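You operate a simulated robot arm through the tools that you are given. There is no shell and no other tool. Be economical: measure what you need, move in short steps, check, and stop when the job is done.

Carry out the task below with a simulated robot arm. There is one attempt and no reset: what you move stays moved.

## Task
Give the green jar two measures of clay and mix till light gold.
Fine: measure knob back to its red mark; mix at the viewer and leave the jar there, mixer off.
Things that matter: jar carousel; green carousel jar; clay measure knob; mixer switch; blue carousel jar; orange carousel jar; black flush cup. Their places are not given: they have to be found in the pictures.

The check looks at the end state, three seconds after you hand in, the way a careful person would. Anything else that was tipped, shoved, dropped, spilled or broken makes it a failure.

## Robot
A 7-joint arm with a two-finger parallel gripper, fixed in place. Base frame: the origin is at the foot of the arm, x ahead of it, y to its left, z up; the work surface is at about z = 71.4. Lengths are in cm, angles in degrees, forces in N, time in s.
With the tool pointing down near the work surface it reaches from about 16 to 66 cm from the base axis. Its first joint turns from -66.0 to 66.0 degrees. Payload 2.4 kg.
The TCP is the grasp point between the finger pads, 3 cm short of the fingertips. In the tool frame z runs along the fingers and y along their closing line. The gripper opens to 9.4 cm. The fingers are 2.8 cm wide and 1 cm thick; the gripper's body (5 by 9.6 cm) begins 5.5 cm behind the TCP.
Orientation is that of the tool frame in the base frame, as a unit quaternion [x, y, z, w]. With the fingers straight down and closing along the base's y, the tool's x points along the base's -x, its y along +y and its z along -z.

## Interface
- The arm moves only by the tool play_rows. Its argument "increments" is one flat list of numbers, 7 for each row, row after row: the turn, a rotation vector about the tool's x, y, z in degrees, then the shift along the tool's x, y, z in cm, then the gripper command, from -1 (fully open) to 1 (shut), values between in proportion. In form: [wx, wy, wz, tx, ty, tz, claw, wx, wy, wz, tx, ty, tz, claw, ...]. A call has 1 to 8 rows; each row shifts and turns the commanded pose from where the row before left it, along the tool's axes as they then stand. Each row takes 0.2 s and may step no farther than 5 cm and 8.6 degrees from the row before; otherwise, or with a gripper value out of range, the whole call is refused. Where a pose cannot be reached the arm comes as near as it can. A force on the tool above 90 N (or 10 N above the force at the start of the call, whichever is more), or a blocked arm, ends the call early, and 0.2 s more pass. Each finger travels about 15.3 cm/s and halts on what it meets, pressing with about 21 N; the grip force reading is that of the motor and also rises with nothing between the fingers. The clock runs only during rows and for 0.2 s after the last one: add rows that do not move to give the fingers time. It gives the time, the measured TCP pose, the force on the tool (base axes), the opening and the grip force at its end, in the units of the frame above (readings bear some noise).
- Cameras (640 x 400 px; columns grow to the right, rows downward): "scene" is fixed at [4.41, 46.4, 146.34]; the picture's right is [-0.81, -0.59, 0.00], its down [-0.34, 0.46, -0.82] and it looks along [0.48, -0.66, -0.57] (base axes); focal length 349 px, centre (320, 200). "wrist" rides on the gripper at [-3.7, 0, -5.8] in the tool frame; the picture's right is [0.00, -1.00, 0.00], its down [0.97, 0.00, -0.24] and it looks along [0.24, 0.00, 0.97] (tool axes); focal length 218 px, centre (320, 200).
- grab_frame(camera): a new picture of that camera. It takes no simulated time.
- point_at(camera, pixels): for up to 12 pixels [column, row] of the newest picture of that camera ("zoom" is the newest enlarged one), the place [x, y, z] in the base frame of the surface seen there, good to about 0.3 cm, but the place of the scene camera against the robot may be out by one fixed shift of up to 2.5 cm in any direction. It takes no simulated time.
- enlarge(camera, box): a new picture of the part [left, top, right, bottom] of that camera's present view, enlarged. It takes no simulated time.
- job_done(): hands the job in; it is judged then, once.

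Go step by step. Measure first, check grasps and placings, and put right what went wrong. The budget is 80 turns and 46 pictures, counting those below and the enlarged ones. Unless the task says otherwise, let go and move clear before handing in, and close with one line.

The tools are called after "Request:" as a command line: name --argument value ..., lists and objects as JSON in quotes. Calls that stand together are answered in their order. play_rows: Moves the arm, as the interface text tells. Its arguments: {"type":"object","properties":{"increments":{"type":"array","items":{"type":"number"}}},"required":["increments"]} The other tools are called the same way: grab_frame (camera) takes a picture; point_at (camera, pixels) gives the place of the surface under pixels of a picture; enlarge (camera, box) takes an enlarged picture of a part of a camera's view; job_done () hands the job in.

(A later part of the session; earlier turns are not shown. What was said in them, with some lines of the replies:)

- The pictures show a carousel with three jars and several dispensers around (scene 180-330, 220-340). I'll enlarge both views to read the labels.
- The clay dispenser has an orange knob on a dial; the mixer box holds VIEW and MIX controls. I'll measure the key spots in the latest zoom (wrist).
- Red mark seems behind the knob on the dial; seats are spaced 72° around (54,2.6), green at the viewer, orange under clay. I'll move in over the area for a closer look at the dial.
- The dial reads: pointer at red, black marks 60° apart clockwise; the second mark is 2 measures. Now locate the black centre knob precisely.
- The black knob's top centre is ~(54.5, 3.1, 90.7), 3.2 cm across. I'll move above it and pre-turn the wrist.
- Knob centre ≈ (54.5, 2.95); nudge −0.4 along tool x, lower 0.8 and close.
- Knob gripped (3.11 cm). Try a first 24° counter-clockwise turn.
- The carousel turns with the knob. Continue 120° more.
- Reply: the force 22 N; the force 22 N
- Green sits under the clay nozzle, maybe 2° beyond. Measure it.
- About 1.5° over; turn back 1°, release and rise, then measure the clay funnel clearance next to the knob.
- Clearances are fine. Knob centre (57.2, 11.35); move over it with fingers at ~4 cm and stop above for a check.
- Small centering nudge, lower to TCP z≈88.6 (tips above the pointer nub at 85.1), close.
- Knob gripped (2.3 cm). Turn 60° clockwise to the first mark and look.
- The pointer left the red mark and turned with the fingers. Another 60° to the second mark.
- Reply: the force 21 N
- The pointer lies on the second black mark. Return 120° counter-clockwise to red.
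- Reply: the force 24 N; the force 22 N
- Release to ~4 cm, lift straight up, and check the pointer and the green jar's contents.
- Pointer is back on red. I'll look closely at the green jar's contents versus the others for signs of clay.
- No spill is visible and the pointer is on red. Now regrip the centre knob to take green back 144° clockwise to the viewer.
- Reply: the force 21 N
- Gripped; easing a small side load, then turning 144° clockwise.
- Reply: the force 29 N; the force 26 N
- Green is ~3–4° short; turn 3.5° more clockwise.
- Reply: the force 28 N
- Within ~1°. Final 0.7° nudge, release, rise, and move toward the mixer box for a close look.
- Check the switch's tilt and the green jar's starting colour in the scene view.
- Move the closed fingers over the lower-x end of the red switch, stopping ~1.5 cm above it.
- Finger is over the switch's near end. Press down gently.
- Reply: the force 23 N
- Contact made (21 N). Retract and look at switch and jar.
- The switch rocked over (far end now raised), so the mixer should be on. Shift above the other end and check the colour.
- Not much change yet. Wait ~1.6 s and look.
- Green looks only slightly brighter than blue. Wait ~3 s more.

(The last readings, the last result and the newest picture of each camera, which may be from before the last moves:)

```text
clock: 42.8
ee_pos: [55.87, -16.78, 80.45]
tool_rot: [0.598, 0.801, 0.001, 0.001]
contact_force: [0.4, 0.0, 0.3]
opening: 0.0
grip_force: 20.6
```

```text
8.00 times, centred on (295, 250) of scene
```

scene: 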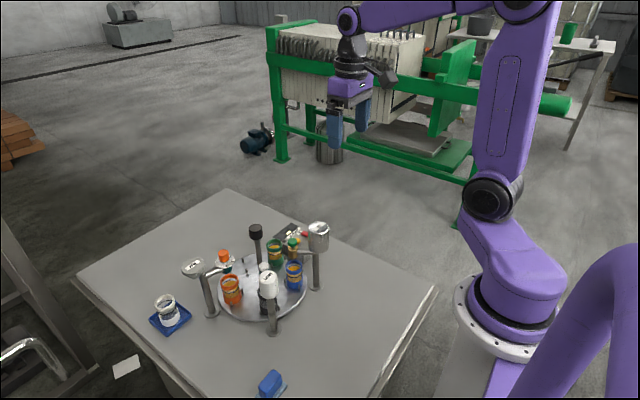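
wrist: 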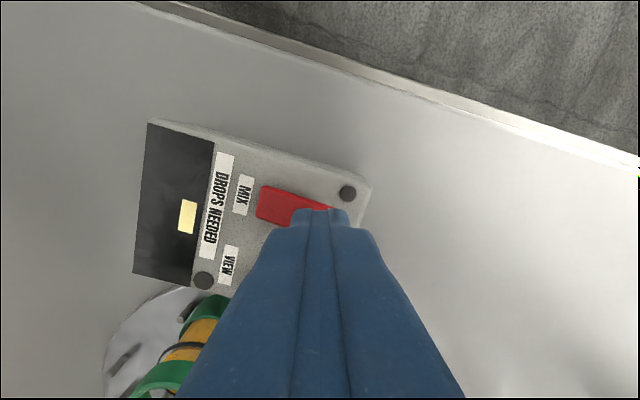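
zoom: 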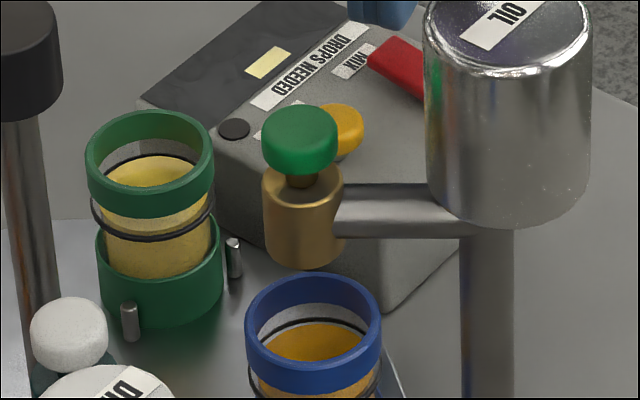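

The green jar has turned clearly light gold (150,180). Switch the mixer off now by pressing the raised far end.

Request:
play_rows --increments '[0, 0, 0, 0, 0, 1.3, 1, 0, 0, 0, 0, 0, 0.6, 1, 0, 0, 0, 0, 0, -2, 1]'

Request:
enlarge --camera "scene" --box '[260, 215, 330, 265]'

```text
clock: 43.6
ee_pos: [55.77, -16.66, 80.43]
tool_rot: [0.598, 0.801, 0.001, 0.001]
contact_force: [-0.5, 0.5, -0.7]
opening: 0.01
grip_force: 20.9
```

```text
8.00 times, centred on (295, 240) of scene
```

zoom: 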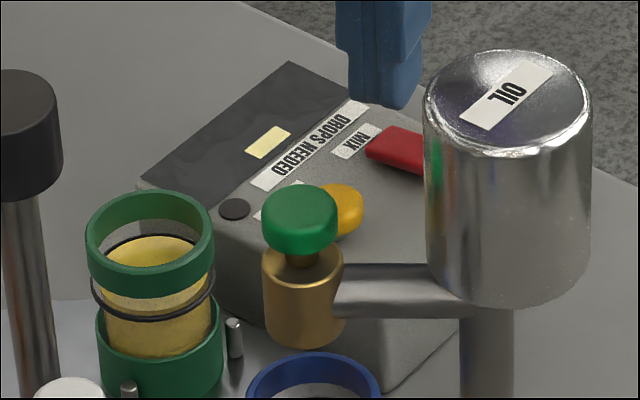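

The switch is back in its original position and the jar is light gold. Rise clear and check the whole scene.

Request:
play_rows --increments '[0, 0, 0, 0, 0, -4, 1, 0, 0, 0, 0, 0, -4, 1, 0, 0, 0, 0, 0, -4, 1, 0, 0, 0, 0, 0, -4, 1, 0, 0, 0, 0, 0, -3, 1, 0, 0, 0, 0, 0, 0, 1]'

Request:
enlarge --camera "scene" --box '[140, 210, 340, 345]'

Request:
grab_frame --camera "wrist"

```text
clock: 45.0
ee_pos: [55.68, -16.71, 99.59]
tool_rot: [0.598, 0.802, 0.001, 0.0]
contact_force: [-0.8, 0.0, 0.2]
opening: 0.0
grip_force: 20.7
```

```text
2.96 times, centred on (240, 278) of scene
```

zoom: 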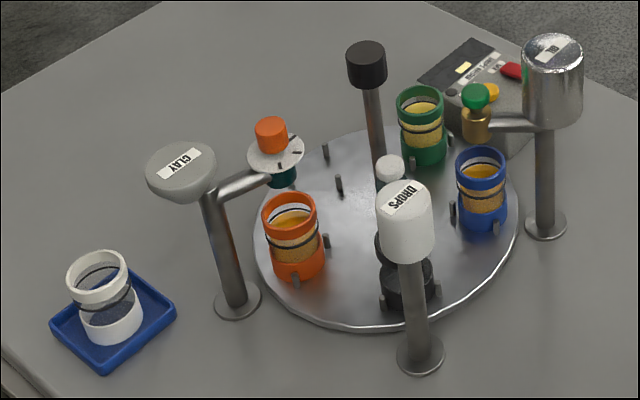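

```text
4 pictures are left
```

wrist: 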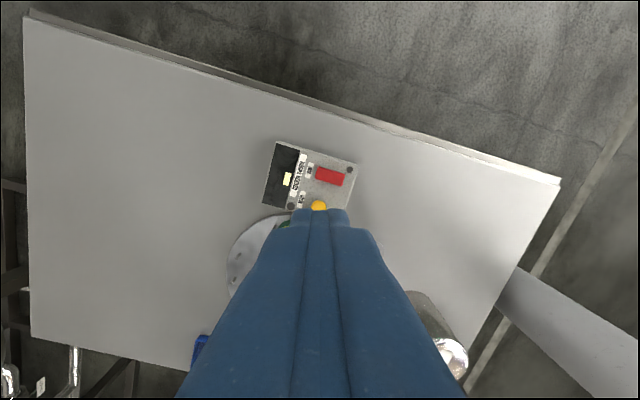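

The scene matches the start: green jar at the viewer (zoom 420,125) and now light gold, mixer switch in its off position, clay pointer on red, and the other items in place. Handing in.

Request:
job_done

```text
The job is handed in.
```

I gave the green jar two measures of clay and mixed it to light gold. It is at the viewer with the mixer off and the clay knob back on its red mark; nothing else was disturbed.
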